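You operate a simulated robot arm through the tools that you are given. There is no shell and no other tool. Be economical: measure what you need, move in short steps, check, and stop when the job is done.

You are at the controls of a simulated robot arm. One attempt, no reset.

Task
Put the blue stopper on the baking sheet. Take the red cookbook and leave it on the worktop before the little cabinet. Take the folded blue cloth with a white band and leave it on top of the bread board with a grip. Pull the range drawer open. The order is free. Set down upright: blue stopper.
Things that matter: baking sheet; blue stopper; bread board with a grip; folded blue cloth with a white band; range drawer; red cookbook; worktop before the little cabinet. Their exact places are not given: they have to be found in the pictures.

Only the result counts: the job must be done as asked and must still hold three seconds after the hand-in. Knocking over, shifting, dropping, spilling or breaking anything else fails it. A push-on lid holds only when it is set on centred and level and pressed home; a screw cap is set on level and turned clockwise until tight. Flat cloth is picked up by pressing the open fingertips on it (5 to 10 N) and closing them slowly along it; thin cloth reads only 2 to 8 mm in the jaws.

Robot
A 6-joint arm with a two-finger parallel gripper on a trunk, on a base that drives. Base frame: it is fixed to the floor where the robot stands at the start and does not move with it; the origin is under the middle of the robot, x ahead of it, y to its left, z up; the surface under the hand at the start is at about z = 920. Units: mm, degrees, N and s.
With the tool pointing down near the work surface it reaches from about 480 to 880 mm from the robot's upright axis, wherever it stands. Its first joint turns from -115.0 to 115.0 degrees. Places, roughly: baking sheet (27x13x2 cm) [500, 0, 900]; blue stopper (5x5x6 cm) [700, 200, 1000]; bread board with a grip [-1750, 4250, 1000]; folded blue cloth with a white ban (8x6x5 cm) [800, 2600, 900]; range drawer [500, 1300, 200]; red cookbook [500, 2500, 1000]; worktop before the little cabinet (50x23 cm) [1220, -120, 920]. Payload 4.2 kg.
Tool frame: the origin (TCP) lies between the finger pads and is the grasp point; the fingertips stand 23 mm ahead of it; z points along the fingers, y is the line along which they close. The gripper opens to 94 mm. The fingers are 38 mm wide and 10 mm thick; the gripper's body (54 by 96 mm) begins 39 mm behind the TCP.
Orientation is told as [roll, pitch, yaw] about the base's x, y, z axes, in that order, counted from this pose: with the fingers straight down and closing along the base's y, the tool's x points along the base's -x, its y along +y and its z along -z.

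Tools
- The arm moves only by the tool play_rows. Its argument "motion" is a list of rows, each a list of 7 numbers: the turn, a rotation vector about the tool's x, y, z in units of 60 degrees (1.0 is 60 degrees), then the shift along the tool's x, y, z in units of 250 mm (1.0 is 250 mm), then the finger opening in mm, from 0 to 94. In form: [[rx, ry, rz, dx, dy, dz, gripper], ...]. A call has 1 to 8 rows; each row is the pose to reach, as a shift and turn from the pose commanded when the call began, along the tool's axes at that moment. A call with a number of a shift or a turn outside -1 to 1 is refused whole. A row lasts 0.2 s, in which the tool goes at most 50 mm and 8.6 degrees; a call with a longer step from one row to the next is refused whole, and so is a gripper value outside its range. A pose out of reach is approached as far as the arm can. The call stops where the force on the tool passes 40 N (or 10 N more than at its start, if that is more) or the arm is blocked; 0.2 s more then pass. Each finger travels about 108 mm/s and halts on what it meets, pressing with about 22 N; the grip force reading is that of the motor and also rises with nothing between the fingers. The clock runs only during rows and for 0.2 s after the last one: add rows that repeat a pose to give the fingers time. The reply holds the time, the measured pose of the TCP, the force on the tool along the base axes, the opening and the grip force, in the units named above and with some noise, with the torque about the TCP (base axes, N m) and any sound that the robot's microphone picked up.
- Cameras (640 x 400 px; columns grow to the right, rows downward): "scene" is now at [229.5, 166.3, 1410.5]; the picture's right is [-0.36, -0.93, 0.00], its down [-0.51, 0.19, -0.84] and it looks along [0.78, -0.30, -0.54] (base axes); focal length 263 px, centre (320, 200). "wrist" rides on the gripper at [86, 16, -75] in the tool frame; the picture's right is [-0.18, 0.98, 0.00], its down [-0.58, -0.11, -0.81] and it looks along [-0.79, -0.15, 0.59] (tool axes); focal length 243 px, centre (320, 200).
- capture(camera): a new picture of that camera. No time passes.
- raise_lower(by): slides the trunk up (or, below 0, down) by that many mm; the arm and the scene camera ride with it, the base frame stays. It gives what a move gives, with no picture.
- roll_base(legs): drives the robot by 1 to 6 legs, each [ahead, turn to the left] in mm and degrees, along the robot's own axes; the way and the turn of a leg run together, so that a leg with both is an arc; at most 1500 mm and 180 degrees a leg. The arm and the cameras ride along, it lands a little off, and it stops where it bumps. It gives what a move gives.
- head_to(pan, tilt): turns the head with the scene camera to pan (to the left, within 80 degrees either way) and tilt (down, from -29 to 69), counted from straight ahead of the robot. It gives what a move gives.
- locate(camera, pixels): there is no depth. For up to 12 entries [column, row, z] of the newest picture of that camera ("zoom" is the newest enlarged one), the place [x, y] in the base frame at which the ray of that pixel passes the height z, good to about 2 mm, but the place of the scene camera against the robot may be out by one fixed shift of up to 18 mm in any direction. No time passes.
- close_up(camera, box): a new picture of the part [left, top, right, bottom] of that camera's present view, enlarged. No time passes.
- sign_off(): hands the job in; it is judged then, once.

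Keep the steps short. Do not move on a guess: measure, check each grasp and each placing, and mend mistakes. In all there are 110 turns and 78 pictures (those below and enlarged ones count). Leave the gripper open and the arm clear of the work at the hand-in unless told otherwise, and finish with a single line.

The tools are called after "Call:" by a JSON object that holds its "method" and its "body". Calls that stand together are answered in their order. play_rows: Moves the arm, as the interface text tells. Its arguments: {"type":"object","properties":{"motion":{"type":"array"}},"required":["motion"]} The other tools are called the same way: raise_lower (by) slides the trunk up or down; roll_base (legs) drives the base; head_to (pan, tilt) turns the head that bears the scene camera; capture (camera) takes a picture; locate (camera, pixels) gives the place at which the rays of pixels pass given heights; close_up (camera, box) takes an enlarged picture of a part of a camera's view; sign_off () hands the job in.

At the start:

```text
clock: 0.0
tool_pos: [602.5, 35.4, 1230.8]
tool_rot: [0.0, 0.0, -0.1]
force: [0.3, -0.3, 0.3]
torque: [0.0, 0.0, 0.01]
gripper_width: 94.1
grasp_force: 0.0
trunk travel left (down, up): [-750.0, 240.0]
robot x, y, heading: [-3.5, 1.4, -0.2]
head pan, tilt: [-21.0, 32.9]
```

scene: 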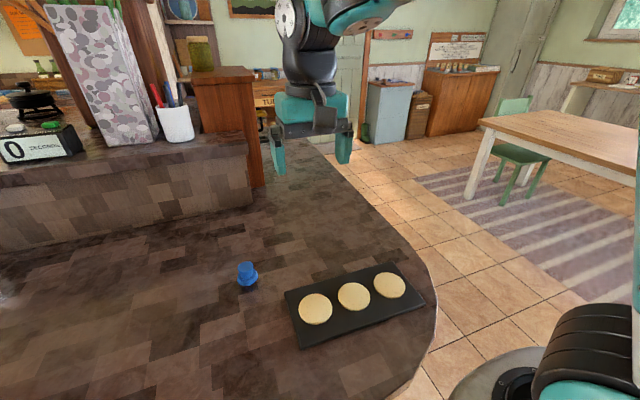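
wrist: 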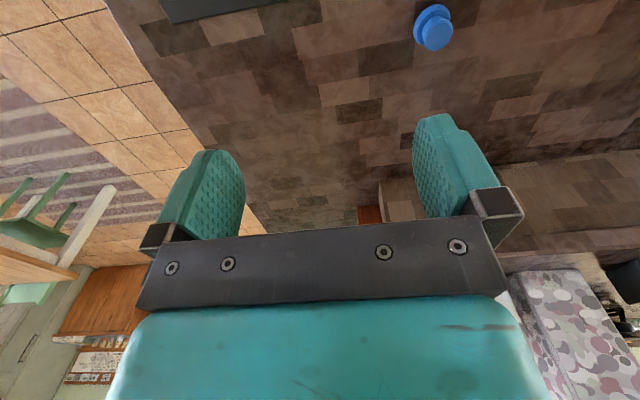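

The blue stopper is at about (247,274) and the baking sheet with three biscuits at (355,300). I'll measure both and look closer.

Call:
{"method": "close_up", "body": {"camera": "scene", "box": [200, 230, 440, 380]}}

Call:
{"method": "locate", "body": {"camera": "scene", "pixels": [[248, 288, 920], [247, 266, 970], [302, 347, 920], [424, 303, 920], [286, 292, 920], [393, 263, 920], [316, 309, 930], [354, 296, 930], [390, 285, 930]]}}

Call:
{"method": "locate", "body": {"camera": "wrist", "pixels": [[437, 37, 960], [432, 18, 920], [437, 37, 975]]}}

```text
2.67 times, centred on (320, 305) of scene
```

zoom: 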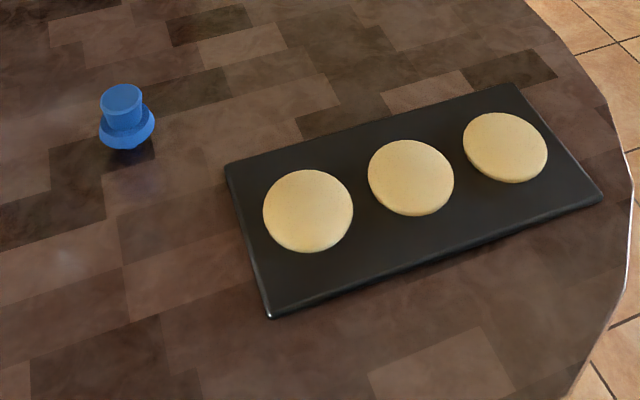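

```text
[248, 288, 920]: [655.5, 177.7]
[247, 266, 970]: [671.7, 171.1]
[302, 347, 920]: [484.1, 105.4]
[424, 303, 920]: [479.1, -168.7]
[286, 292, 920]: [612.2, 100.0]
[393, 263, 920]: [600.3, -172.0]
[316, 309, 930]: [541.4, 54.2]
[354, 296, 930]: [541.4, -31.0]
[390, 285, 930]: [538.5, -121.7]
```

```text
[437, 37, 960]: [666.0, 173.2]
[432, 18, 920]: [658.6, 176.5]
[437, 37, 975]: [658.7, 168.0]
```

The stopper stands with a stem on top. I'll look at its shape through the wrist camera.

Call:
{"method": "close_up", "body": {"camera": "wrist", "box": [370, 0, 498, 80]}}

Call:
{"method": "close_up", "body": {"camera": "scene", "box": [207, 250, 287, 300]}}

```text
5.00 times, centred on (434, 40) of wrist
```

zoom: 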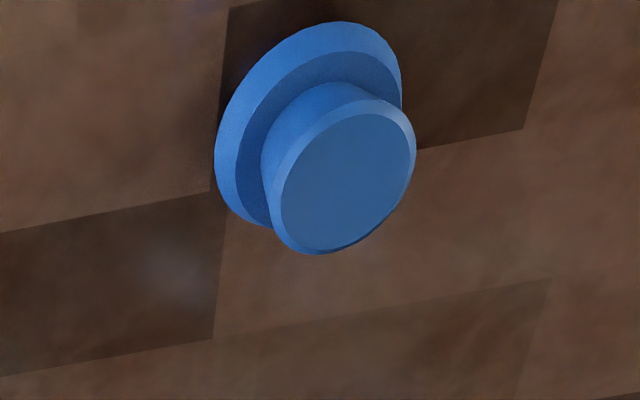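

```text
8.00 times, centred on (247, 275) of scene
```

zoom: 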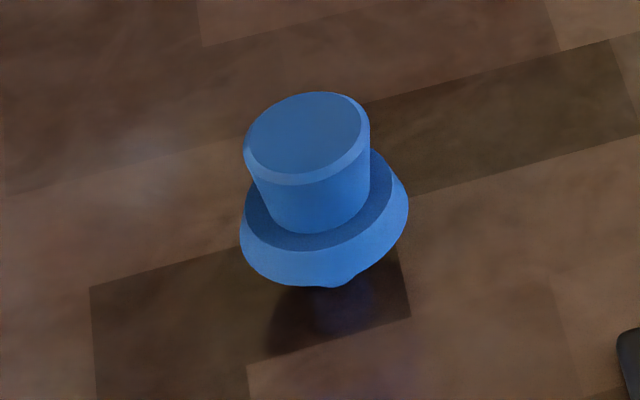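

Next I'll locate the stem top in both cameras for height candidates 970–985.

Call:
{"method": "locate", "body": {"camera": "wrist", "pixels": [[439.4, 36, 970], [439.4, 36, 980], [419, 26, 945], [434, 25, 945]]}}

Call:
{"method": "locate", "body": {"camera": "scene", "pixels": [[245.4, 267.3, 970], [245.4, 267.3, 980], [247.5, 279, 945]]}}

```text
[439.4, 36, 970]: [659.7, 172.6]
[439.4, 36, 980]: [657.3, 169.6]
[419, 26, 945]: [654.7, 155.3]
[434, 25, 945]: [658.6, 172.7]
```

```text
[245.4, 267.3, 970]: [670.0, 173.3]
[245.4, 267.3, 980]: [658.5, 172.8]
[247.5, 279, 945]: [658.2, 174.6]
```

Stopper at about (658,171), top about 978. I'll move above it to z≈1060, open.

Call:
{"method": "play_rows", "body": {"motion": [[0, 0, 0, -0.044, 0.108, 0.13, 94], [0, 0, 0, -0.088, 0.216, 0.26, 94], [0, 0, 0, -0.132, 0.324, 0.4, 94], [0, 0, 0, -0.176, 0.432, 0.53, 94], [0, 0, 0, -0.222, 0.542, 0.683, 94], [0, 0, 0, -0.222, 0.542, 0.683, 94]]}}

Call:
{"method": "capture", "body": {"camera": "wrist"}}

Call:
{"method": "capture", "body": {"camera": "scene"}}

```text
clock: 1.4
tool_pos: [659.8, 173.3, 1060.3]
tool_rot: [0.0, 0.0, 0.0]
force: [0.9, -0.4, -0.2]
torque: [-0.01, 0.0, 0.0]
gripper_width: 93.9
grasp_force: 0.1
trunk travel left (down, up): [-750.0, 240.0]
robot x, y, heading: [2.7, 4.9, 0.0]
head pan, tilt: [-21.0, 32.9]
```

```text
72 pictures are left
```

wrist: 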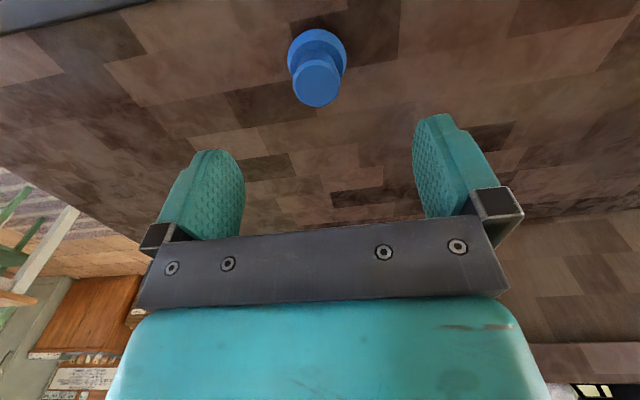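

```text
71 pictures are left
```

scene: 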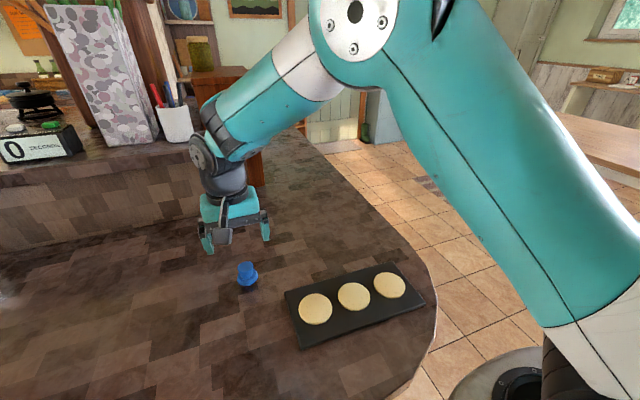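

Call:
{"method": "close_up", "body": {"camera": "wrist", "box": [256, 20, 384, 100]}}

```text
5.00 times, centred on (320, 60) of wrist
```

zoom: 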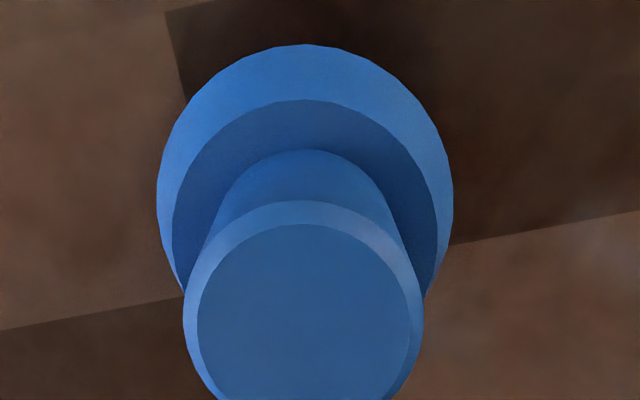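

Call:
{"method": "locate", "body": {"camera": "zoom", "pixels": [[304, 318, 980], [304, 318, 975], [184, 318, 978], [424, 318, 978], [157, 200, 940], [453, 200, 940], [240, 200, 950], [372, 200, 950], [304, 148, 945], [304, 44, 940]]}}

```text
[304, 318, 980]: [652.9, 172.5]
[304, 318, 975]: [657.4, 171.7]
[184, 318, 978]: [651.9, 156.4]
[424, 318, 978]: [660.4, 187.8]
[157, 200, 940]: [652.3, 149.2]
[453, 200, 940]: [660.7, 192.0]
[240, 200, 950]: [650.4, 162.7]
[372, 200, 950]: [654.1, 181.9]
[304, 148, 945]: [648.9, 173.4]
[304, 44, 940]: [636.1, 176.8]
```

Knob centre ≈(657,172), flange top ≈950, knob top ≈978. I'll descend to TCP z 976 and close.

Call:
{"method": "play_rows", "body": {"motion": [[0, 0, 0, 0.01, -0.004, 0.16, 94], [0, 0, 0, 0.01, -0.004, 0.28, 94], [0, 0, 0, 0.01, -0.004, 0.337, 94], [0, 0, 0, 0.01, -0.004, 0.337, 60], [0, 0, 0, 0.01, -0.004, 0.337, 20], [0, 0, 0, 0.01, -0.004, 0.337, 20], [0, 0, 0, 0.01, -0.004, 0.337, 20]]}}

Call:
{"method": "capture", "body": {"camera": "wrist"}}

```text
clock: 3.0
tool_pos: [656.7, 170.3, 976.7]
tool_rot: [-0.1, 0.0, 0.0]
force: [-0.8, 0.3, 0.3]
torque: [0.0, 0.0, 0.0]
gripper_width: 30.6
grasp_force: 22.4
trunk travel left (down, up): [-750.0, 240.0]
robot x, y, heading: [-1.8, -2.9, 0.2]
head pan, tilt: [-21.0, 32.9]
```

```text
69 pictures are left
```

wrist: 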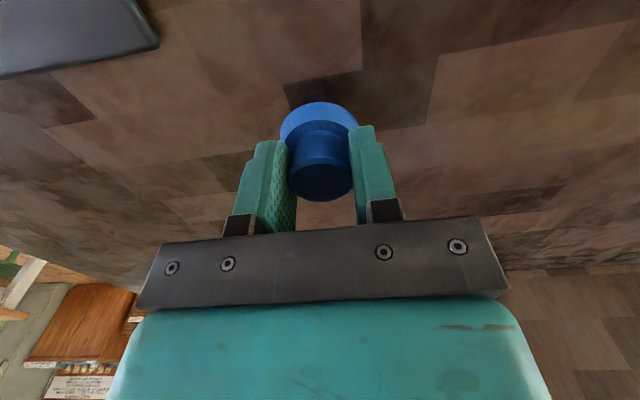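

Grasped (30.6 mm). I'll lift 100 mm and go to a viewing pose near (530,30) for the sheet.

Call:
{"method": "play_rows", "body": {"motion": [[0, 0, 0, 0, 0, -0.19, 20], [0, 0, 0, 0, 0, -0.38, 20], [0, 0, 0, 0.1, -0.11, -0.44, 20], [0, 0, 0, 0.2, -0.22, -0.44, 20], [0, 0, 0, 0.31, -0.33, -0.44, 20], [0, 0, 0, 0.42, -0.44, -0.44, 20], [0, 0, 0, 0.508, -0.56, -0.44, 20], [0, 0, 0, 0.508, -0.56, -0.44, 20]]}}

Call:
{"method": "capture", "body": {"camera": "wrist"}}

Call:
{"method": "close_up", "body": {"camera": "scene", "box": [230, 200, 454, 340]}}

```text
clock: 4.8
tool_pos: [529.6, 29.1, 1085.2]
tool_rot: [0.0, 0.0, -0.1]
force: [0.2, 0.0, -0.8]
torque: [0.0, 0.0, 0.02]
gripper_width: 31.2
grasp_force: 21.5
trunk travel left (down, up): [-750.0, 240.0]
robot x, y, heading: [0.5, -0.7, -0.1]
head pan, tilt: [-21.0, 32.9]
```

```text
68 pictures are left
```

wrist: 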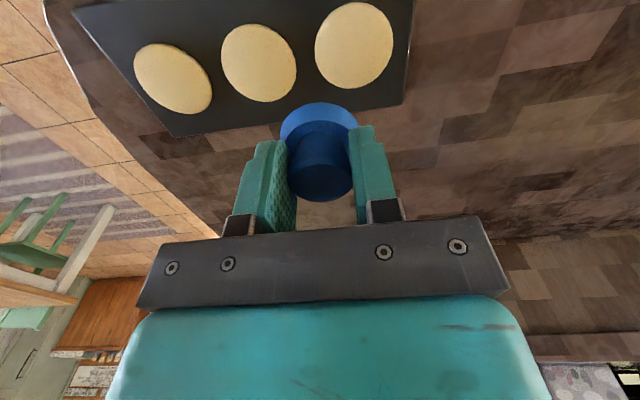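

```text
2.86 times, centred on (342, 270) of scene
```

zoom: 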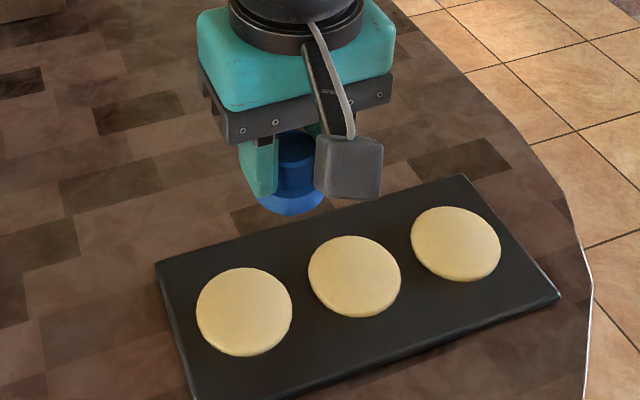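

Call:
{"method": "locate", "body": {"camera": "wrist", "pixels": [[172, 137, 928], [403, 105, 928], [354, 45, 935], [258, 62, 935], [354, 88, 935], [262, 102, 935], [315, 45, 935], [394, 45, 935], [222, 60, 935], [297, 65, 935]]}}

Call:
{"method": "locate", "body": {"camera": "zoom", "pixels": [[157, 263, 928], [462, 176, 928], [244, 311, 935], [355, 276, 935], [456, 243, 935], [559, 297, 928], [194, 399, 928]]}}

```text
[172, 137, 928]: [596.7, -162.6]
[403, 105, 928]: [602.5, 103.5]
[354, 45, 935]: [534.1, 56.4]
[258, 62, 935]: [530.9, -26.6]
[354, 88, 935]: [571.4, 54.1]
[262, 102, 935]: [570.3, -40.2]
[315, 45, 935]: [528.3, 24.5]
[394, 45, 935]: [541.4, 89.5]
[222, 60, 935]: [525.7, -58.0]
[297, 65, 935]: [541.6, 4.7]
```

```text
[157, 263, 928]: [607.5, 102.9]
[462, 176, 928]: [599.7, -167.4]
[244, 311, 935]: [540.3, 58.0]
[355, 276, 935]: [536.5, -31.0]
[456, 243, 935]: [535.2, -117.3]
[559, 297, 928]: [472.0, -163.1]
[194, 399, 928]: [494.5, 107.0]
```

Gap between the first two biscuits near the far edge: target (577,14). I'll move there, descending to z≈1003.

Call:
{"method": "play_rows", "body": {"motion": [[0, 0, 0, -0.1, -0.03, 0.05, 20], [0, 0, 0, -0.19, -0.058, 0.15, 20], [0, 0, 0, -0.19, -0.058, 0.28, 20], [0, 0, 0, -0.19, -0.058, 0.33, 20], [0, 0, 0, -0.19, -0.058, 0.33, 20]]}}

Call:
{"method": "close_up", "body": {"camera": "scene", "box": [270, 230, 430, 330]}}

Call:
{"method": "close_up", "body": {"camera": "wrist", "box": [200, 0, 440, 150]}}

```text
clock: 6.0
tool_pos: [576.3, 16.4, 1004.5]
tool_rot: [0.0, 0.1, 0.0]
force: [0.2, -0.4, -0.3]
torque: [-0.01, -0.01, -0.01]
gripper_width: 31.0
grasp_force: 21.8
trunk travel left (down, up): [-750.0, 240.0]
robot x, y, heading: [-3.7, 2.0, -0.2]
head pan, tilt: [-21.0, 32.9]
```

```text
4.00 times, centred on (350, 280) of scene
```

zoom: 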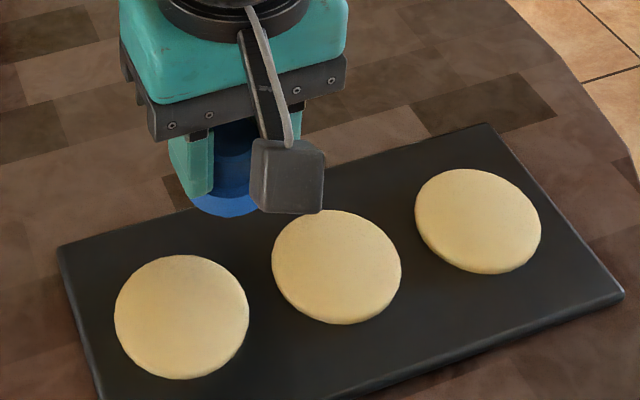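

```text
2.67 times, centred on (320, 75) of wrist
```

zoom: 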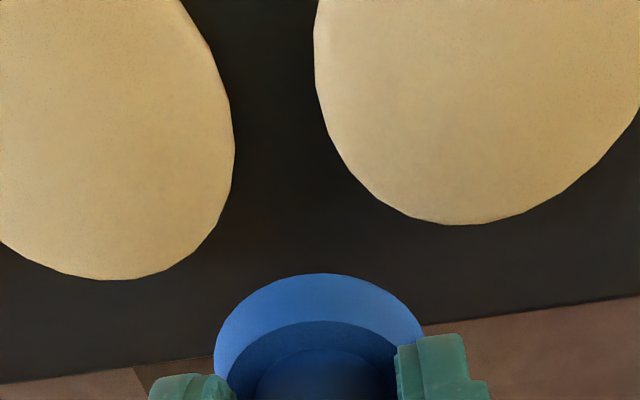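

Call:
{"method": "play_rows", "body": {"motion": [[0, 0, 0, 0, 0, 0.02, 20], [0, 0, 0, 0, 0, 0.04, 20], [0, 0, 0, 0, 0, 0.04, 20]]}}

Call:
{"method": "play_rows", "body": {"motion": [[0, 0, 0, 0, 0, 0.008, 20], [0, 0, 0, 0, 0, 0.016, 20], [0, 0, 0, 0, 0, 0.016, 20]]}}

```text
clock: 6.8
tool_pos: [574.6, 15.5, 994.0]
tool_rot: [0.0, 0.0, 0.0]
force: [-1.8, -0.8, 0.3]
torque: [-0.01, 0.03, -0.01]
gripper_width: 31.0
grasp_force: 22.3
trunk travel left (down, up): [-750.0, 240.0]
robot x, y, heading: [4.2, 2.6, 0.1]
head pan, tilt: [-21.0, 32.9]
```

```text
clock: 7.6
tool_pos: [574.9, 14.7, 989.7]
tool_rot: [0.1, 0.0, 0.0]
force: [0.7, -0.4, -0.8]
torque: [-0.03, 0.0, 0.02]
gripper_width: 30.8
grasp_force: 22.1
trunk travel left (down, up): [-750.0, 240.0]
robot x, y, heading: [0.3, -0.3, -0.2]
head pan, tilt: [-21.0, 32.9]
```

No contact yet at 989.7. I'll continue in 2 mm steps.

Call:
{"method": "play_rows", "body": {"motion": [[0, 0, 0, 0, 0, 0.008, 20], [0, 0, 0, 0, 0, 0.008, 20]]}}

Call:
{"method": "play_rows", "body": {"motion": [[0, 0, 0, 0, 0, 0.008, 20], [0, 0, 0, 0, 0, 0.008, 20]]}}

Call:
{"method": "close_up", "body": {"camera": "scene", "box": [290, 240, 386, 300]}}

```text
clock: 8.2
tool_pos: [574.6, 14.7, 988.4]
tool_rot: [0.1, 0.0, 0.0]
force: [-0.2, 0.0, -0.8]
torque: [0.01, 0.02, 0.0]
gripper_width: 30.9
grasp_force: 22.1
trunk travel left (down, up): [-750.0, 240.0]
robot x, y, heading: [-4.1, -1.2, -0.1]
head pan, tilt: [-21.0, 32.9]
```

```text
clock: 8.8
tool_pos: [576.0, 14.4, 986.5]
tool_rot: [0.1, 0.0, 0.0]
force: [-0.2, 0.3, -0.1]
torque: [0.01, -0.02, 0.02]
gripper_width: 31.0
grasp_force: 21.7
trunk travel left (down, up): [-750.0, 240.0]
robot x, y, heading: [-1.9, -0.8, 0.0]
head pan, tilt: [-21.0, 32.9]
```

```text
6.67 times, centred on (338, 270) of scene
```

zoom: 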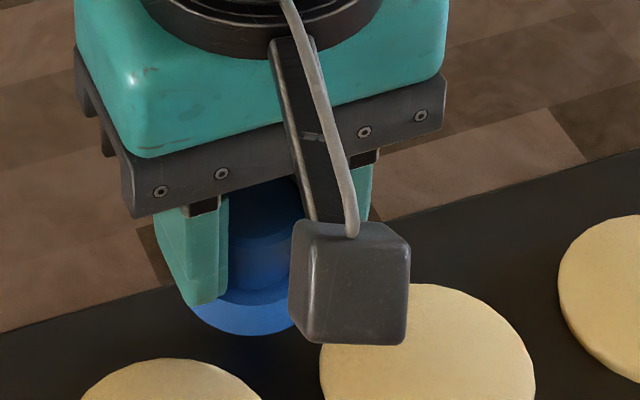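

Call:
{"method": "play_rows", "body": {"motion": [[0, 0, 0, 0, 0, 0.008, 20], [0, 0, 0, 0, 0, 0.008, 20]]}}

Call:
{"method": "play_rows", "body": {"motion": [[0, 0, 0, 0, 0, 0.008, 20], [0, 0, 0, 0, 0, 0.008, 20]]}}

Call:
{"method": "play_rows", "body": {"motion": [[0, 0, 0, 0, 0, 0.006, 20], [0, 0, 0, 0, 0, 0.006, 20]]}}

```text
clock: 9.4
tool_pos: [575.0, 14.4, 982.9]
tool_rot: [-0.1, -0.1, -0.1]
force: [0.6, -0.1, 0.7]
torque: [-0.03, -0.04, -0.01]
gripper_width: 31.1
grasp_force: 22.3
trunk travel left (down, up): [-750.0, 240.0]
robot x, y, heading: [0.3, 0.7, -0.0]
head pan, tilt: [-21.0, 32.9]
```

```text
clock: 10.0
tool_pos: [574.6, 14.8, 983.3]
tool_rot: [-0.1, -0.2, 0.0]
force: [1.8, -3.8, 16.8]
torque: [-0.24, -0.16, 0.0]
gripper_width: 31.1
grasp_force: 22.2
trunk travel left (down, up): [-750.0, 240.0]
robot x, y, heading: [0.6, -0.8, -0.2]
head pan, tilt: [-21.0, 32.9]
```

```text
clock: 10.6
tool_pos: [575.6, 16.0, 981.3]
tool_rot: [0.2, -0.2, 0.0]
force: [0.6, 0.2, 30.8]
torque: [-0.01, -0.08, -0.01]
gripper_width: 30.8
grasp_force: 22.0
trunk travel left (down, up): [-750.0, 240.0]
robot x, y, heading: [-2.2, 0.7, 0.2]
head pan, tilt: [-21.0, 32.9]
```

Contact (30 N, slightly overdone). I'll ease up 2.5 mm, open, and lift away.

Call:
{"method": "play_rows", "body": {"motion": [[0, 0, 0, 0, 0, -0.01, 20], [0, 0, 0, 0, 0, -0.01, 30], [0, 0, 0, 0, 0, -0.01, 45], [0, 0, 0, 0, 0, -0.01, 70], [0, 0, 0, 0, 0, -0.01, 80], [0, 0, 0, 0, 0, -0.1, 80], [0, 0, 0, 0, 0, -0.28, 80], [0, 0, 0, 0, 0, -0.46, 80]]}}

Call:
{"method": "play_rows", "body": {"motion": [[0, 0, 0, 0.15, 0, -0.1, 80], [0, 0, 0, 0.15, 0, -0.2, 80], [0, 0, 0, 0.15, 0, -0.2, 80]]}}

Call:
{"method": "close_up", "body": {"camera": "scene", "box": [270, 230, 430, 330]}}

Call:
{"method": "capture", "body": {"camera": "wrist"}}

```text
clock: 12.4
tool_pos: [576.1, 13.0, 1097.1]
tool_rot: [0.0, 0.2, 0.1]
force: [0.2, -0.1, -0.3]
torque: [-0.04, 0.02, -0.02]
gripper_width: 80.0
grasp_force: 0.0
trunk travel left (down, up): [-750.0, 240.0]
robot x, y, heading: [1.3, -1.9, -0.0]
head pan, tilt: [-21.0, 32.9]
```

```text
clock: 13.2
tool_pos: [537.2, 13.2, 1144.0]
tool_rot: [0.0, 0.0, 0.0]
force: [-0.1, 0.3, -0.4]
torque: [-0.03, 0.0, 0.01]
gripper_width: 79.7
grasp_force: 0.1
trunk travel left (down, up): [-750.0, 240.0]
robot x, y, heading: [2.4, 0.7, 0.1]
head pan, tilt: [-21.0, 32.9]
```

```text
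4.00 times, centred on (350, 280) of scene
```

zoom: 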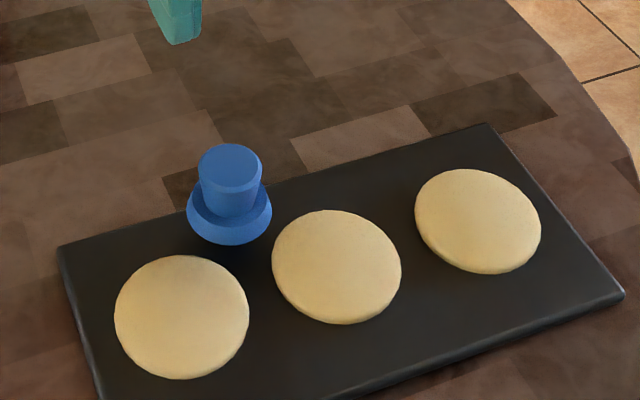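

```text
62 pictures are left
```

wrist: 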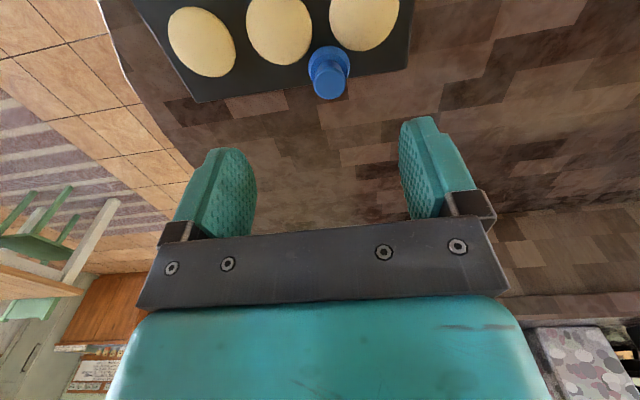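

The stopper stands upright on the sheet. Next I'll raise the hand and look left for the range, cloth and cookbook.

Call:
{"method": "play_rows", "body": {"motion": [[0, 0, 0, 0.05, 0, -0.15, 80], [0, 0, 0, 0.1, 0, -0.3, 80], [0, 0, 0, 0.1, 0, -0.3, 80]]}}

Call:
{"method": "head_to", "body": {"pan": 65, "tilt": 20}}

Call:
{"method": "capture", "body": {"camera": "scene"}}

```text
clock: 14.0
tool_pos: [515.7, 15.0, 1220.2]
tool_rot: [0.0, 0.0, 0.0]
force: [0.5, 0.0, -0.3]
torque: [0.0, -0.01, 0.01]
gripper_width: 79.8
grasp_force: 0.1
trunk travel left (down, up): [-750.0, 240.0]
robot x, y, heading: [1.7, -2.0, 0.1]
head pan, tilt: [-21.0, 32.9]
```

```text
clock: 15.6
tool_pos: [516.1, 15.4, 1218.9]
tool_rot: [0.0, 0.1, 0.0]
force: [-0.5, -0.8, 0.2]
torque: [-0.01, -0.02, -0.03]
gripper_width: 79.9
grasp_force: 0.1
trunk travel left (down, up): [-750.0, 240.0]
robot x, y, heading: [-3.2, 0.7, 0.3]
head pan, tilt: [65.0, 20.0]
```

```text
61 pictures are left
```

scene: 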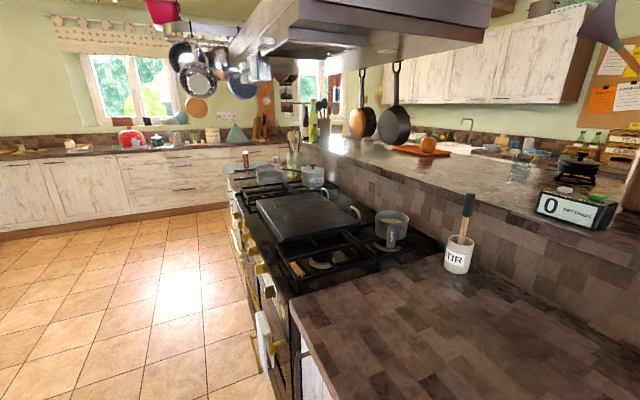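

Call:
{"method": "locate", "body": {"camera": "scene", "pixels": [[290, 300, 920], [440, 243, 920], [247, 270, 850], [232, 178, 920], [340, 139, 1050], [265, 340, 700], [390, 215, 1000], [277, 385, 400], [245, 155, 960]]}}

Call:
{"method": "close_up", "body": {"camera": "scene", "box": [210, 120, 402, 240]}}

```text
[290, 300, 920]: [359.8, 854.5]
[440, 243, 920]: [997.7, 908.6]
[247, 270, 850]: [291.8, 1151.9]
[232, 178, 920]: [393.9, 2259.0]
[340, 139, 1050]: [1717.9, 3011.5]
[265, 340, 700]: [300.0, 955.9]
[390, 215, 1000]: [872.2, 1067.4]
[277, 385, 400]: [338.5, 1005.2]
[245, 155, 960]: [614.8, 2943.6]
```

```text
3.33 times, centred on (306, 180) of scene
```

zoom: 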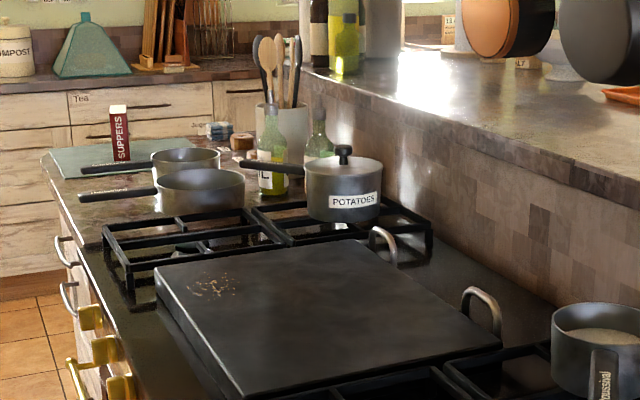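

The red cookbook "SUPPERS" stands beyond the range, and the folded cloth lies near it. I'll drive along the aisle to view the range front.

Call:
{"method": "roll_base", "body": {"legs": [[-250, 0], [0, 90], [600, 0]]}}

Call:
{"method": "head_to", "body": {"pan": -50, "tilt": 45}}

Call:
{"method": "capture", "body": {"camera": "scene"}}

```text
clock: 24.3
tool_pos: [-282.8, 1122.9, 1219.7]
tool_rot: [-0.1, 0.0, 91.0]
force: [0.3, 0.8, -0.2]
torque: [0.02, -0.01, -0.02]
gripper_width: 80.0
grasp_force: 0.0
trunk travel left (down, up): [-750.0, 240.0]
robot x, y, heading: [-258.2, 607.6, 91.0]
head pan, tilt: [65.0, 20.0]
```

```text
clock: 26.2
tool_pos: [-281.7, 1123.7, 1219.3]
tool_rot: [0.0, 0.0, 91.1]
force: [0.0, 0.5, 0.4]
torque: [0.01, 0.0, 0.02]
gripper_width: 80.0
grasp_force: 0.0
trunk travel left (down, up): [-750.0, 240.0]
robot x, y, heading: [-256.0, 608.9, 91.2]
head pan, tilt: [-50.0, 45.0]
```

```text
59 pictures are left
```

scene: 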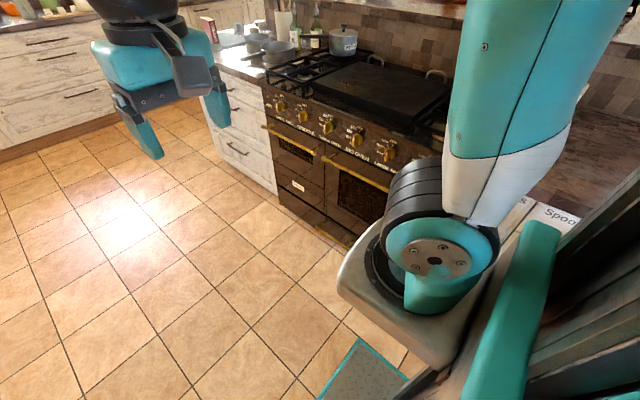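

I'll reposition to face the range from about x=-585, y=1290.

Call:
{"method": "roll_base", "body": {"legs": [[0, 25], [750, 0], [0, -116]]}}

Call:
{"method": "head_to", "body": {"pan": 0, "tilt": 35}}

Call:
{"method": "capture", "body": {"camera": "scene"}}

```text
clock: 36.5
tool_pos: [-69.1, 1284.1, 1219.1]
tool_rot: [-0.1, -0.1, -1.4]
force: [-0.1, -0.7, 0.4]
torque: [-0.01, 0.0, -0.01]
gripper_width: 80.3
grasp_force: 0.1
trunk travel left (down, up): [-750.0, 240.0]
robot x, y, heading: [-582.6, 1280.6, -1.2]
head pan, tilt: [-50.0, 45.0]
```

```text
clock: 37.6
tool_pos: [-68.6, 1283.4, 1218.8]
tool_rot: [0.0, 0.0, -1.4]
force: [-0.3, 0.7, -0.2]
torque: [0.02, 0.02, 0.02]
gripper_width: 79.9
grasp_force: 0.1
trunk travel left (down, up): [-750.0, 240.0]
robot x, y, heading: [-586.3, 1279.7, -1.2]
head pan, tilt: [0.0, 35.0]
```

```text
58 pictures are left
```

scene: 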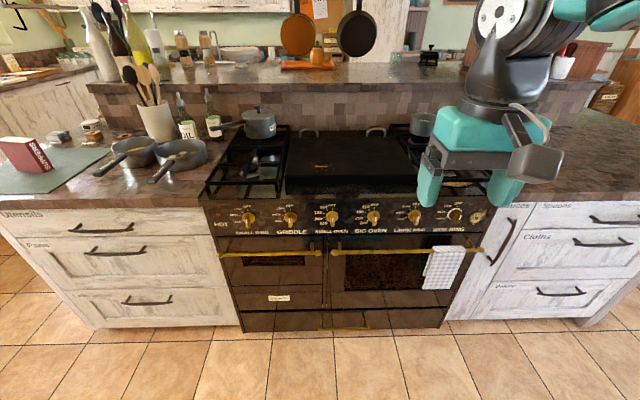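

Call:
{"method": "close_up", "body": {"camera": "scene", "box": [200, 225, 488, 345]}}

```text
2.22 times, centred on (344, 285) of scene
```

zoom: 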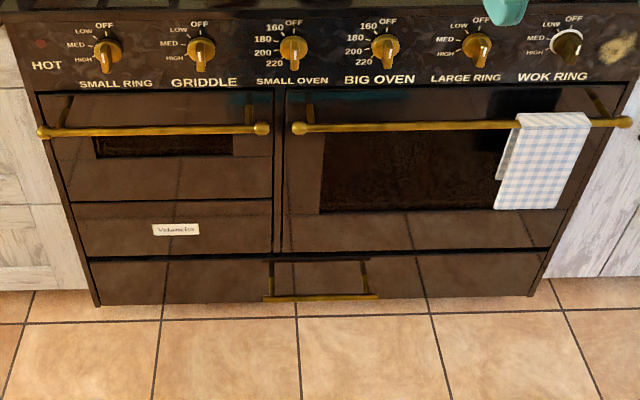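

Call:
{"method": "locate", "body": {"camera": "zoom", "pixels": [[320, 297, 100], [320, 297, 150], [320, 297, 200], [264, 297, 150], [378, 297, 150], [97, 305, 20], [530, 295, 20], [90, 260, 250], [548, 250, 250], [318, 262, 250], [365, 262, 200], [320, 305, 50]]}}

Call:
{"method": "capture", "body": {"camera": "wrist"}}

```text
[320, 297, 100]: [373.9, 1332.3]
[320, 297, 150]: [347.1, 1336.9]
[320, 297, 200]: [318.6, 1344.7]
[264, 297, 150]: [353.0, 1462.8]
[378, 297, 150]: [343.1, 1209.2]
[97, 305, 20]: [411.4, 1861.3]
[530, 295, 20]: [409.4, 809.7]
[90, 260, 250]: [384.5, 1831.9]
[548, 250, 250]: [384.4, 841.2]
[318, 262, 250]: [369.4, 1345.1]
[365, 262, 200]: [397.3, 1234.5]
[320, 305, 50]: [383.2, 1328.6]
```

```text
56 pictures are left
```

wrist: 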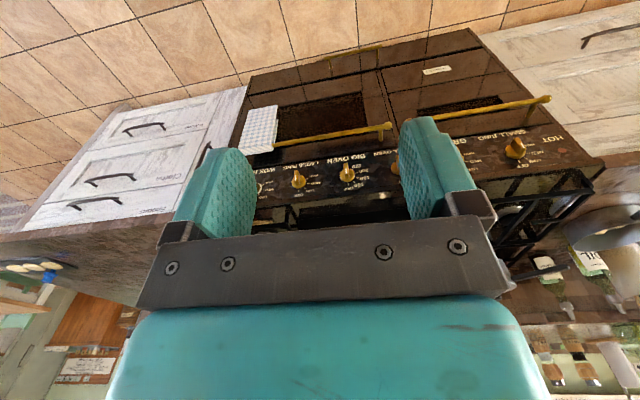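

Call:
{"method": "close_up", "body": {"camera": "wrist", "box": [304, 20, 432, 100]}}

```text
5.00 times, centred on (368, 60) of wrist
```

zoom: 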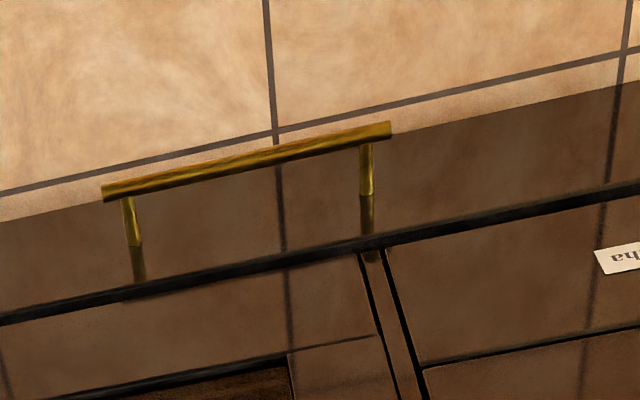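

Call:
{"method": "locate", "body": {"camera": "zoom", "pixels": [[247, 160, 100], [247, 160, 150], [247, 160, 200], [102, 192, 150], [392, 129, 150], [135, 246, 150], [365, 195, 150], [250, 173, 0]]}}

```text
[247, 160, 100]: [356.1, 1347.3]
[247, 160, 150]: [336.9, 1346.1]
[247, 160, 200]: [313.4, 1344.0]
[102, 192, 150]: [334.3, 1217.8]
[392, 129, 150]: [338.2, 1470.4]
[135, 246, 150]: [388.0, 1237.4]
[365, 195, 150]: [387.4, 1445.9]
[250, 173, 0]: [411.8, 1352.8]
```

The range drawer is the bottom one; its brass bar runs y≈1215–1470, x≈340, z≈150. I'll move ahead 165 mm, straighten, and begin turning the hand so that it closes along x.

Call:
{"method": "roll_base", "body": {"legs": [[165, 1.2]]}}

Call:
{"method": "play_rows", "body": {"motion": [[0, 0, 0.14, 0, 0, 0, 80], [0, 0, 0.28, 0, 0, 0, 80], [0, 0, 0.42, 0, 0, 0, 80], [0, 0, 0.56, 0, 0, 0, 80], [0, 0, 0.7, 0, 0, 0, 80], [0, 0, 0.84, 0, 0, 0, 80], [0, 0, 0.98, 0, 0, 0, 80]]}}

Call:
{"method": "play_rows", "body": {"motion": [[0, 0, 0.13, 0, 0, 0, 80], [0, 0, 0.26, 0, 0, 0, 80], [0, 0, 0.39, 0, 0, 0, 80], [0, 0, 0.52, 0, 0, 0, 80], [0, 0, 0.52, 0, 0, 0, 80]]}}

Call:
{"method": "play_rows", "body": {"motion": [[-0.14, 0, 0, 0, 0, 0, 80], [-0.28, 0, 0, 0, 0, 0, 80], [-0.42, 0, 0, 0, 0, 0, 80], [-0.56, 0, 0, 0, 0, 0, 80], [-0.7, 0, 0, 0, 0, 0, 80], [-0.84, 0, 0, 0, 0, 0, 80], [-0.98, 0, 0, 0, 0, 0, 80], [-1, 0, 0, 0, 0, 0, 80]]}}

Call:
{"method": "raise_lower", "body": {"by": -700}}

```text
clock: 39.1
tool_pos: [98.7, 1289.0, 1218.5]
tool_rot: [0.1, 0.0, -0.3]
force: [1.2, 0.5, 0.6]
torque: [0.0, 0.02, -0.03]
gripper_width: 79.9
grasp_force: 0.1
trunk travel left (down, up): [-750.0, 240.0]
robot x, y, heading: [-415.4, 1280.8, -0.4]
head pan, tilt: [0.0, 35.0]
```

```text
clock: 40.7
tool_pos: [98.0, 1290.3, 1219.9]
tool_rot: [0.0, -0.1, -59.3]
force: [-0.1, -0.2, 0.2]
torque: [0.01, -0.02, 0.02]
gripper_width: 80.1
grasp_force: 0.0
trunk travel left (down, up): [-750.0, 240.0]
robot x, y, heading: [-416.8, 1280.2, -0.2]
head pan, tilt: [0.0, 35.0]
```

```text
clock: 41.9
tool_pos: [98.3, 1290.2, 1220.2]
tool_rot: [0.1, 0.0, -90.3]
force: [0.1, -0.6, -0.4]
torque: [-0.04, -0.01, 0.01]
gripper_width: 80.0
grasp_force: 0.1
trunk travel left (down, up): [-750.0, 240.0]
robot x, y, heading: [-418.2, 1275.3, -0.1]
head pan, tilt: [0.0, 35.0]
```

```text
clock: 43.7
tool_pos: [118.6, 1304.2, 1239.1]
tool_rot: [60.0, -0.1, -90.3]
force: [0.0, 0.2, 0.1]
torque: [0.02, -0.01, -0.01]
gripper_width: 80.1
grasp_force: 0.1
out of reach, approached as far as the arm can: row 6, 7, 8
trunk travel left (down, up): [-750.0, 240.0]
robot x, y, heading: [-416.8, 1278.3, -0.2]
head pan, tilt: [0.0, 35.0]
```

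```text
refused: -700 is not a number from -400 to 400
```

Call:
{"method": "raise_lower", "body": {"by": -400}}

Call:
{"method": "raise_lower", "body": {"by": -300}}

Call:
{"method": "capture", "body": {"camera": "scene"}}

Call:
{"method": "capture", "body": {"camera": "wrist"}}

```text
clock: 47.5
tool_pos: [120.4, 1304.6, 840.3]
tool_rot: [59.9, 0.0, -90.4]
force: [0.7, -0.9, 0.1]
torque: [-0.03, 0.03, -0.02]
gripper_width: 79.9
grasp_force: 0.1
trunk travel left (down, up): [-350.0, 640.0]
robot x, y, heading: [-418.1, 1277.9, -0.4]
head pan, tilt: [0.0, 35.0]
```

```text
clock: 50.5
tool_pos: [119.7, 1304.0, 540.0]
tool_rot: [60.0, 0.0, -90.4]
force: [-0.1, -0.4, 0.1]
torque: [0.03, -0.04, 0.04]
gripper_width: 79.8
grasp_force: 0.0
trunk travel left (down, up): [-50.0, 940.0]
robot x, y, heading: [-411.9, 1277.8, -0.2]
head pan, tilt: [0.0, 35.0]
```

```text
54 pictures are left
```

scene: 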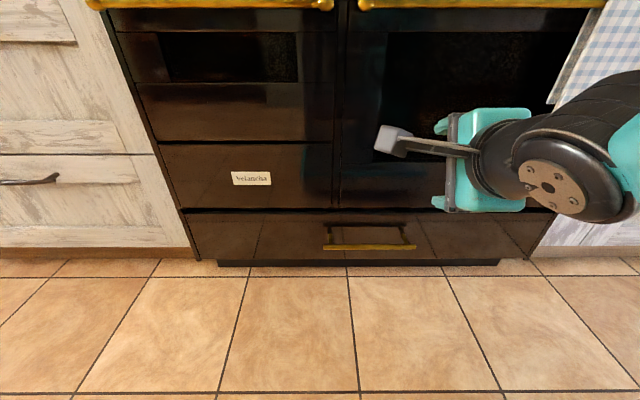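

```text
53 pictures are left
```

wrist: 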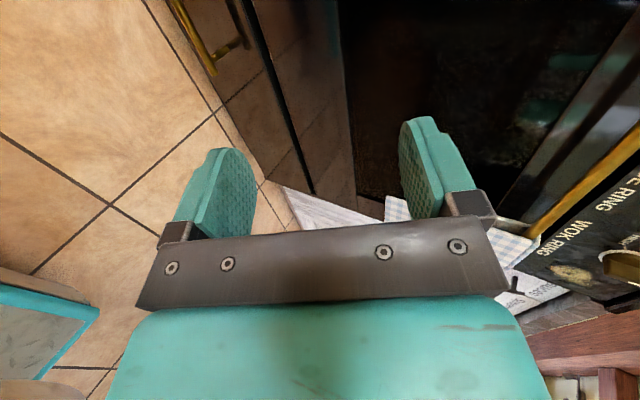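

Call:
{"method": "locate", "body": {"camera": "scene", "pixels": [[369, 246, 100], [369, 246, 150], [369, 246, 200], [323, 247, 150], [415, 246, 150], [340, 214, 250], [340, 214, 200], [340, 262, 50], [340, 276, 0]]}}

Call:
{"method": "close_up", "body": {"camera": "scene", "box": [305, 200, 433, 280]}}

Call:
{"method": "locate", "body": {"camera": "wrist", "pixels": [[211, 75, 100], [211, 75, 150], [211, 75, 200]]}}

```text
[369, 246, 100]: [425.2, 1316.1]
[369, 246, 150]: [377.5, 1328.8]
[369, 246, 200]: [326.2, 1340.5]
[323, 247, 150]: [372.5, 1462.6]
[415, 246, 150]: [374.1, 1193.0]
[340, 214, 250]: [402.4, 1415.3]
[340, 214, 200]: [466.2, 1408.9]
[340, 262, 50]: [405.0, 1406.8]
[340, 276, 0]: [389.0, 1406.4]
```

```text
5.00 times, centred on (369, 240) of scene
```

zoom: 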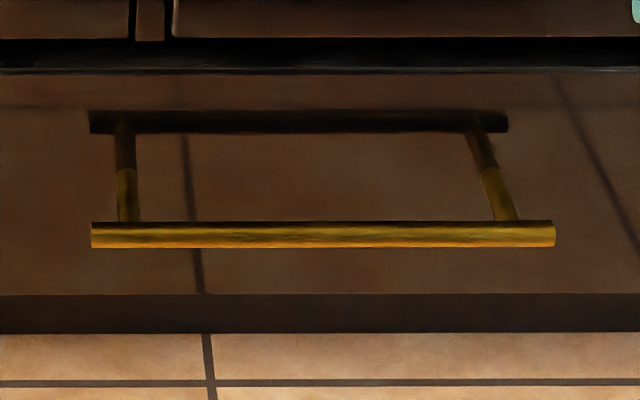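

```text
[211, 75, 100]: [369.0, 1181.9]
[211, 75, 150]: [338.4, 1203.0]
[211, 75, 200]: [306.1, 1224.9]
```

Triangulating both heights: bar at about x 307, z 215, centre y 1343. I'll move to a pre-grasp about 90 mm back along the tool.

Call:
{"method": "play_rows", "body": {"motion": [[0, 0, 0, 0.02, -0.107, 0.13, 50], [0, 0, 0, 0.044, -0.214, 0.26, 50], [0, 0, 0, 0.066, -0.321, 0.39, 50], [0, 0, 0, 0.088, -0.428, 0.52, 50], [0, 0, 0, 0.11, -0.535, 0.65, 50], [0, 0, 0, 0.132, -0.642, 0.78, 50], [0, 0, 0, 0.156, -0.752, 0.9, 50], [0, 0, 0, 0.156, -0.752, 0.9, 50]]}}

Call:
{"method": "capture", "body": {"camera": "wrist"}}

Call:
{"method": "capture", "body": {"camera": "scene"}}

```text
clock: 52.3
tool_pos: [218.1, 1341.3, 263.5]
tool_rot: [59.9, 0.0, -90.3]
force: [0.0, 0.0, 0.3]
torque: [0.03, -0.02, 0.0]
gripper_width: 49.7
grasp_force: 0.2
out of reach, approached as far as the arm can: row 1, 2, 3, 4
trunk travel left (down, up): [-50.0, 940.0]
robot x, y, heading: [-417.7, 1277.0, -0.4]
head pan, tilt: [0.0, 35.0]
```

```text
51 pictures are left
```

wrist: 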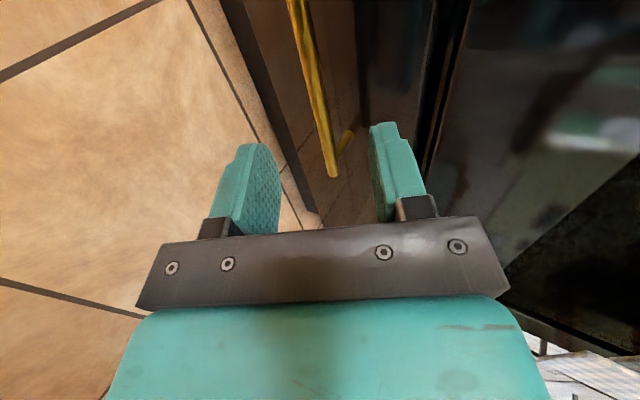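

```text
50 pictures are left
```

scene: 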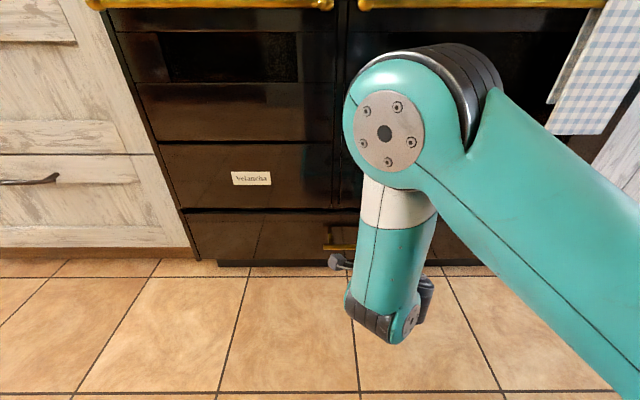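

Call:
{"method": "locate", "body": {"camera": "wrist", "pixels": [[333, 172, 215], [325, 130, 215], [315, 80, 215], [306, 40, 215], [333, 172, 205], [325, 130, 205], [315, 80, 205], [306, 40, 205]]}}

```text
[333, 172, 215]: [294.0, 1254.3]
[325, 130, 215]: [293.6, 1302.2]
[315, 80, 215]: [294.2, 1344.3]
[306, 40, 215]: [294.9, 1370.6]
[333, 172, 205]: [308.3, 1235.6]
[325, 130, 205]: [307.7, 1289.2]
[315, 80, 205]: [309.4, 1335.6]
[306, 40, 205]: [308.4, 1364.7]
```

Consistent solution: bar at (315, 1343, 200). I'll advance 108 mm with -6.5 mm lateral, then close.

Call:
{"method": "play_rows", "body": {"motion": [[0, 0, 0, 0, -0.026, 0.12, 50], [0, 0, 0, 0, -0.026, 0.25, 50], [0, 0, 0, 0, -0.026, 0.36, 50], [0, 0, 0, 0, -0.026, 0.44, 50], [0, 0, 0, 0, -0.026, 0.44, 50]]}}

Call:
{"method": "capture", "body": {"camera": "wrist"}}

```text
clock: 53.5
tool_pos: [312.8, 1340.8, 202.4]
tool_rot: [60.1, 0.1, -90.2]
force: [0.2, -0.3, -0.9]
torque: [0.03, -0.04, 0.0]
gripper_width: 49.9
grasp_force: 0.0
trunk travel left (down, up): [-50.0, 940.0]
robot x, y, heading: [-416.9, 1278.7, -0.3]
head pan, tilt: [0.0, 35.0]
```

```text
49 pictures are left
```

wrist: 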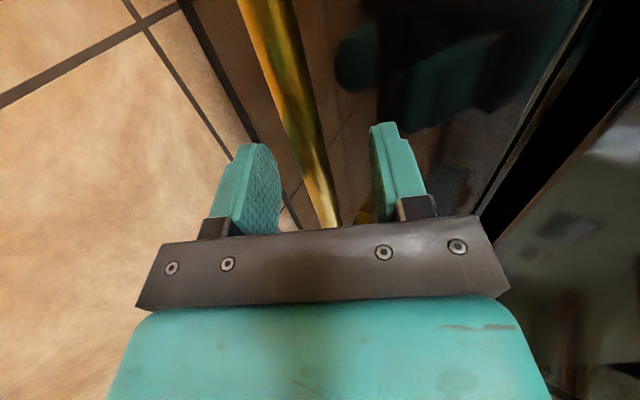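

The bar lies between the fingers. Closing on it.

Call:
{"method": "play_rows", "body": {"motion": [[0, 0, 0, 0, 0, 0, 30], [0, 0, 0, 0, 0, 0, 10], [0, 0, 0, 0, 0, 0, 5], [0, 0, 0, 0, 0, 0, 5]]}}

```text
clock: 54.5
tool_pos: [312.2, 1341.8, 201.9]
tool_rot: [59.8, 0.0, -90.3]
force: [-3.7, 0.1, -11.1]
torque: [-0.01, 0.04, 0.65]
gripper_width: 13.6
grasp_force: 45.2
trunk travel left (down, up): [-50.0, 940.0]
robot x, y, heading: [-418.3, 1278.2, -0.3]
head pan, tilt: [0.0, 35.0]
```

Gripped (13.6 mm). Pulling straight out along -x, 180 mm.

Call:
{"method": "play_rows", "body": {"motion": [[0, 0, 0, 0, -0.03, -0.052, 5], [0, 0, 0, 0, -0.08, -0.139, 5], [0, 0, 0, 0, -0.13, -0.225, 5], [0, 0, 0, 0, -0.18, -0.312, 5], [0, 0, 0, 0, -0.23, -0.398, 5], [0, 0, 0, 0, -0.28, -0.485, 5], [0, 0, 0, 0, -0.33, -0.572, 5], [0, 0, 0, 0, -0.36, -0.624, 5]]}}

Call:
{"method": "capture", "body": {"camera": "scene"}}

```text
clock: 55.8
tool_pos: [212.4, 1342.5, 202.9]
tool_rot: [58.8, -0.3, -90.7]
force: [-0.4, 3.8, -15.7]
torque: [-0.38, 0.1, -0.28]
gripper_width: 13.8
grasp_force: 45.5
out of reach, approached as far as the arm can: row 5, 6
trunk travel left (down, up): [-50.0, 940.0]
robot x, y, heading: [-418.7, 1277.8, -0.5]
head pan, tilt: [0.0, 35.0]
stopped in row 6: the force on the tool passed its limit at 49 N (the readings are from after the stop); the commanded pose is now the measured one
```

```text
48 pictures are left
```

scene: 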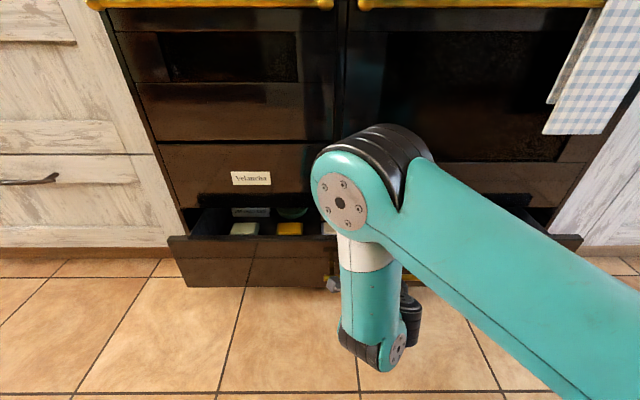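

The drawer is open 100 mm; the arm is at its inner limit. I'll pull on by driving the base back 130 mm.

Call:
{"method": "roll_base", "body": {"legs": [[-130, 0]]}}

Call:
{"method": "capture", "body": {"camera": "scene"}}

```text
clock: 57.0
tool_pos: [82.4, 1342.5, 202.9]
tool_rot: [58.9, -0.1, -90.7]
force: [1.8, 16.9, -35.0]
torque: [-0.77, 0.02, 0.84]
gripper_width: 13.7
grasp_force: 44.8
trunk travel left (down, up): [-50.0, 940.0]
robot x, y, heading: [-547.4, 1279.0, -0.7]
head pan, tilt: [0.0, 35.0]
```

```text
47 pictures are left
```

scene: 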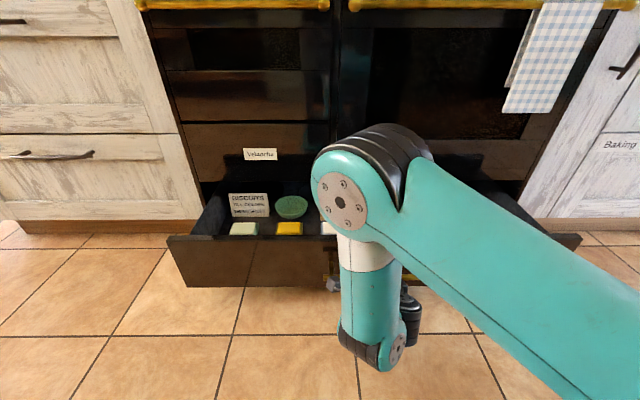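

Open 230 mm. One more 60 mm to be safe.

Call:
{"method": "roll_base", "body": {"legs": [[-60, 0]]}}

```text
clock: 58.0
tool_pos: [24.1, 1343.5, 202.1]
tool_rot: [59.0, -0.1, -90.8]
force: [2.9, 1.6, -21.3]
torque: [-0.6, 0.07, 1.32]
gripper_width: 13.8
grasp_force: 45.0
trunk travel left (down, up): [-50.0, 940.0]
robot x, y, heading: [-609.4, 1280.0, -0.6]
head pan, tilt: [0.0, 35.0]
```

Released step: open to 62, then drive straight back 200.

Call:
{"method": "play_rows", "body": {"motion": [[0, 0, 0, 0, 0, 0, 25], [0, 0, 0, 0, 0, 0, 45], [0, 0, 0, 0, 0, 0, 62], [0, 0, 0, 0, 0, 0, 62]]}}

Call:
{"method": "roll_base", "body": {"legs": [[-200, 0]]}}

Call:
{"method": "capture", "body": {"camera": "scene"}}

```text
clock: 59.0
tool_pos: [23.5, 1342.7, 204.3]
tool_rot: [58.9, -0.2, -90.8]
force: [-0.1, 0.7, 0.3]
torque: [-0.02, 0.04, 0.01]
gripper_width: 61.7
grasp_force: 0.1
trunk travel left (down, up): [-50.0, 940.0]
robot x, y, heading: [-604.0, 1277.9, -0.6]
head pan, tilt: [0.0, 35.0]
```

```text
clock: 60.6
tool_pos: [-173.4, 1346.4, 203.3]
tool_rot: [58.8, -0.1, -90.7]
force: [-0.3, 0.1, 0.1]
torque: [0.03, -0.02, -0.01]
gripper_width: 62.0
grasp_force: 0.0
trunk travel left (down, up): [-50.0, 940.0]
robot x, y, heading: [-805.4, 1280.4, -0.5]
head pan, tilt: [0.0, 35.0]
```

```text
46 pictures are left
```

scene: 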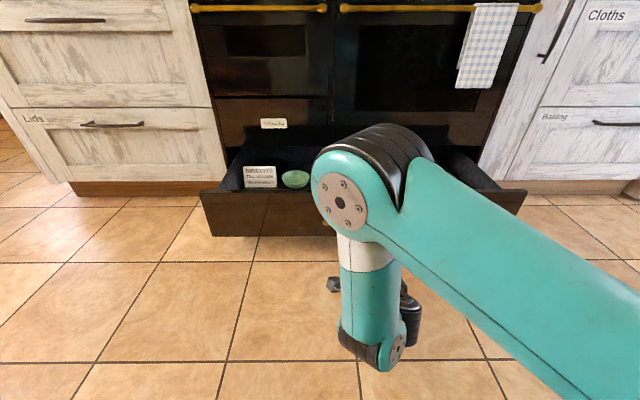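

The drawer stands open ~290 mm. Now I'll raise the trunk and unwind the hand to point down.

Call:
{"method": "raise_lower", "body": {"by": 400}}

Call:
{"method": "raise_lower", "body": {"by": 350}}

Call:
{"method": "play_rows", "body": {"motion": [[0.14, 0, 0, 0, 0, -0.05, 62], [0.28, 0, 0, 0, 0, -0.1, 62], [0.42, 0, 0, 0, 0, -0.15, 62], [0.56, 0, 0, 0, 0, -0.2, 62], [0.7, 0, 0, 0, 0, -0.25, 62], [0.84, 0, 0, 0, 0, -0.25, 62], [0.98, 0, 0, 0, 0, -0.25, 62], [0.98, 0, 0, 0, 0, -0.25, 62]]}}

```text
clock: 64.4
tool_pos: [-173.7, 1344.7, 602.2]
tool_rot: [59.0, -0.2, -90.6]
force: [-0.4, 0.5, 0.0]
torque: [0.0, -0.02, 0.02]
gripper_width: 62.0
grasp_force: 0.0
trunk travel left (down, up): [-450.0, 540.0]
robot x, y, heading: [-803.6, 1285.5, -0.4]
head pan, tilt: [0.0, 35.0]
```

```text
clock: 67.8
tool_pos: [-172.1, 1345.0, 953.4]
tool_rot: [59.0, -0.2, -90.6]
force: [-0.4, -0.4, -0.1]
torque: [0.0, 0.04, 0.01]
gripper_width: 61.7
grasp_force: 0.1
trunk travel left (down, up): [-800.0, 190.0]
robot x, y, heading: [-805.1, 1280.7, -0.7]
head pan, tilt: [0.0, 35.0]
```

```text
clock: 69.6
tool_pos: [-227.1, 1345.2, 986.0]
tool_rot: [0.0, 0.0, -90.5]
force: [-0.3, 0.7, 0.2]
torque: [-0.01, -0.01, 0.02]
gripper_width: 61.9
grasp_force: 0.1
trunk travel left (down, up): [-800.0, 190.0]
robot x, y, heading: [-803.6, 1281.9, -0.6]
head pan, tilt: [0.0, 35.0]
```

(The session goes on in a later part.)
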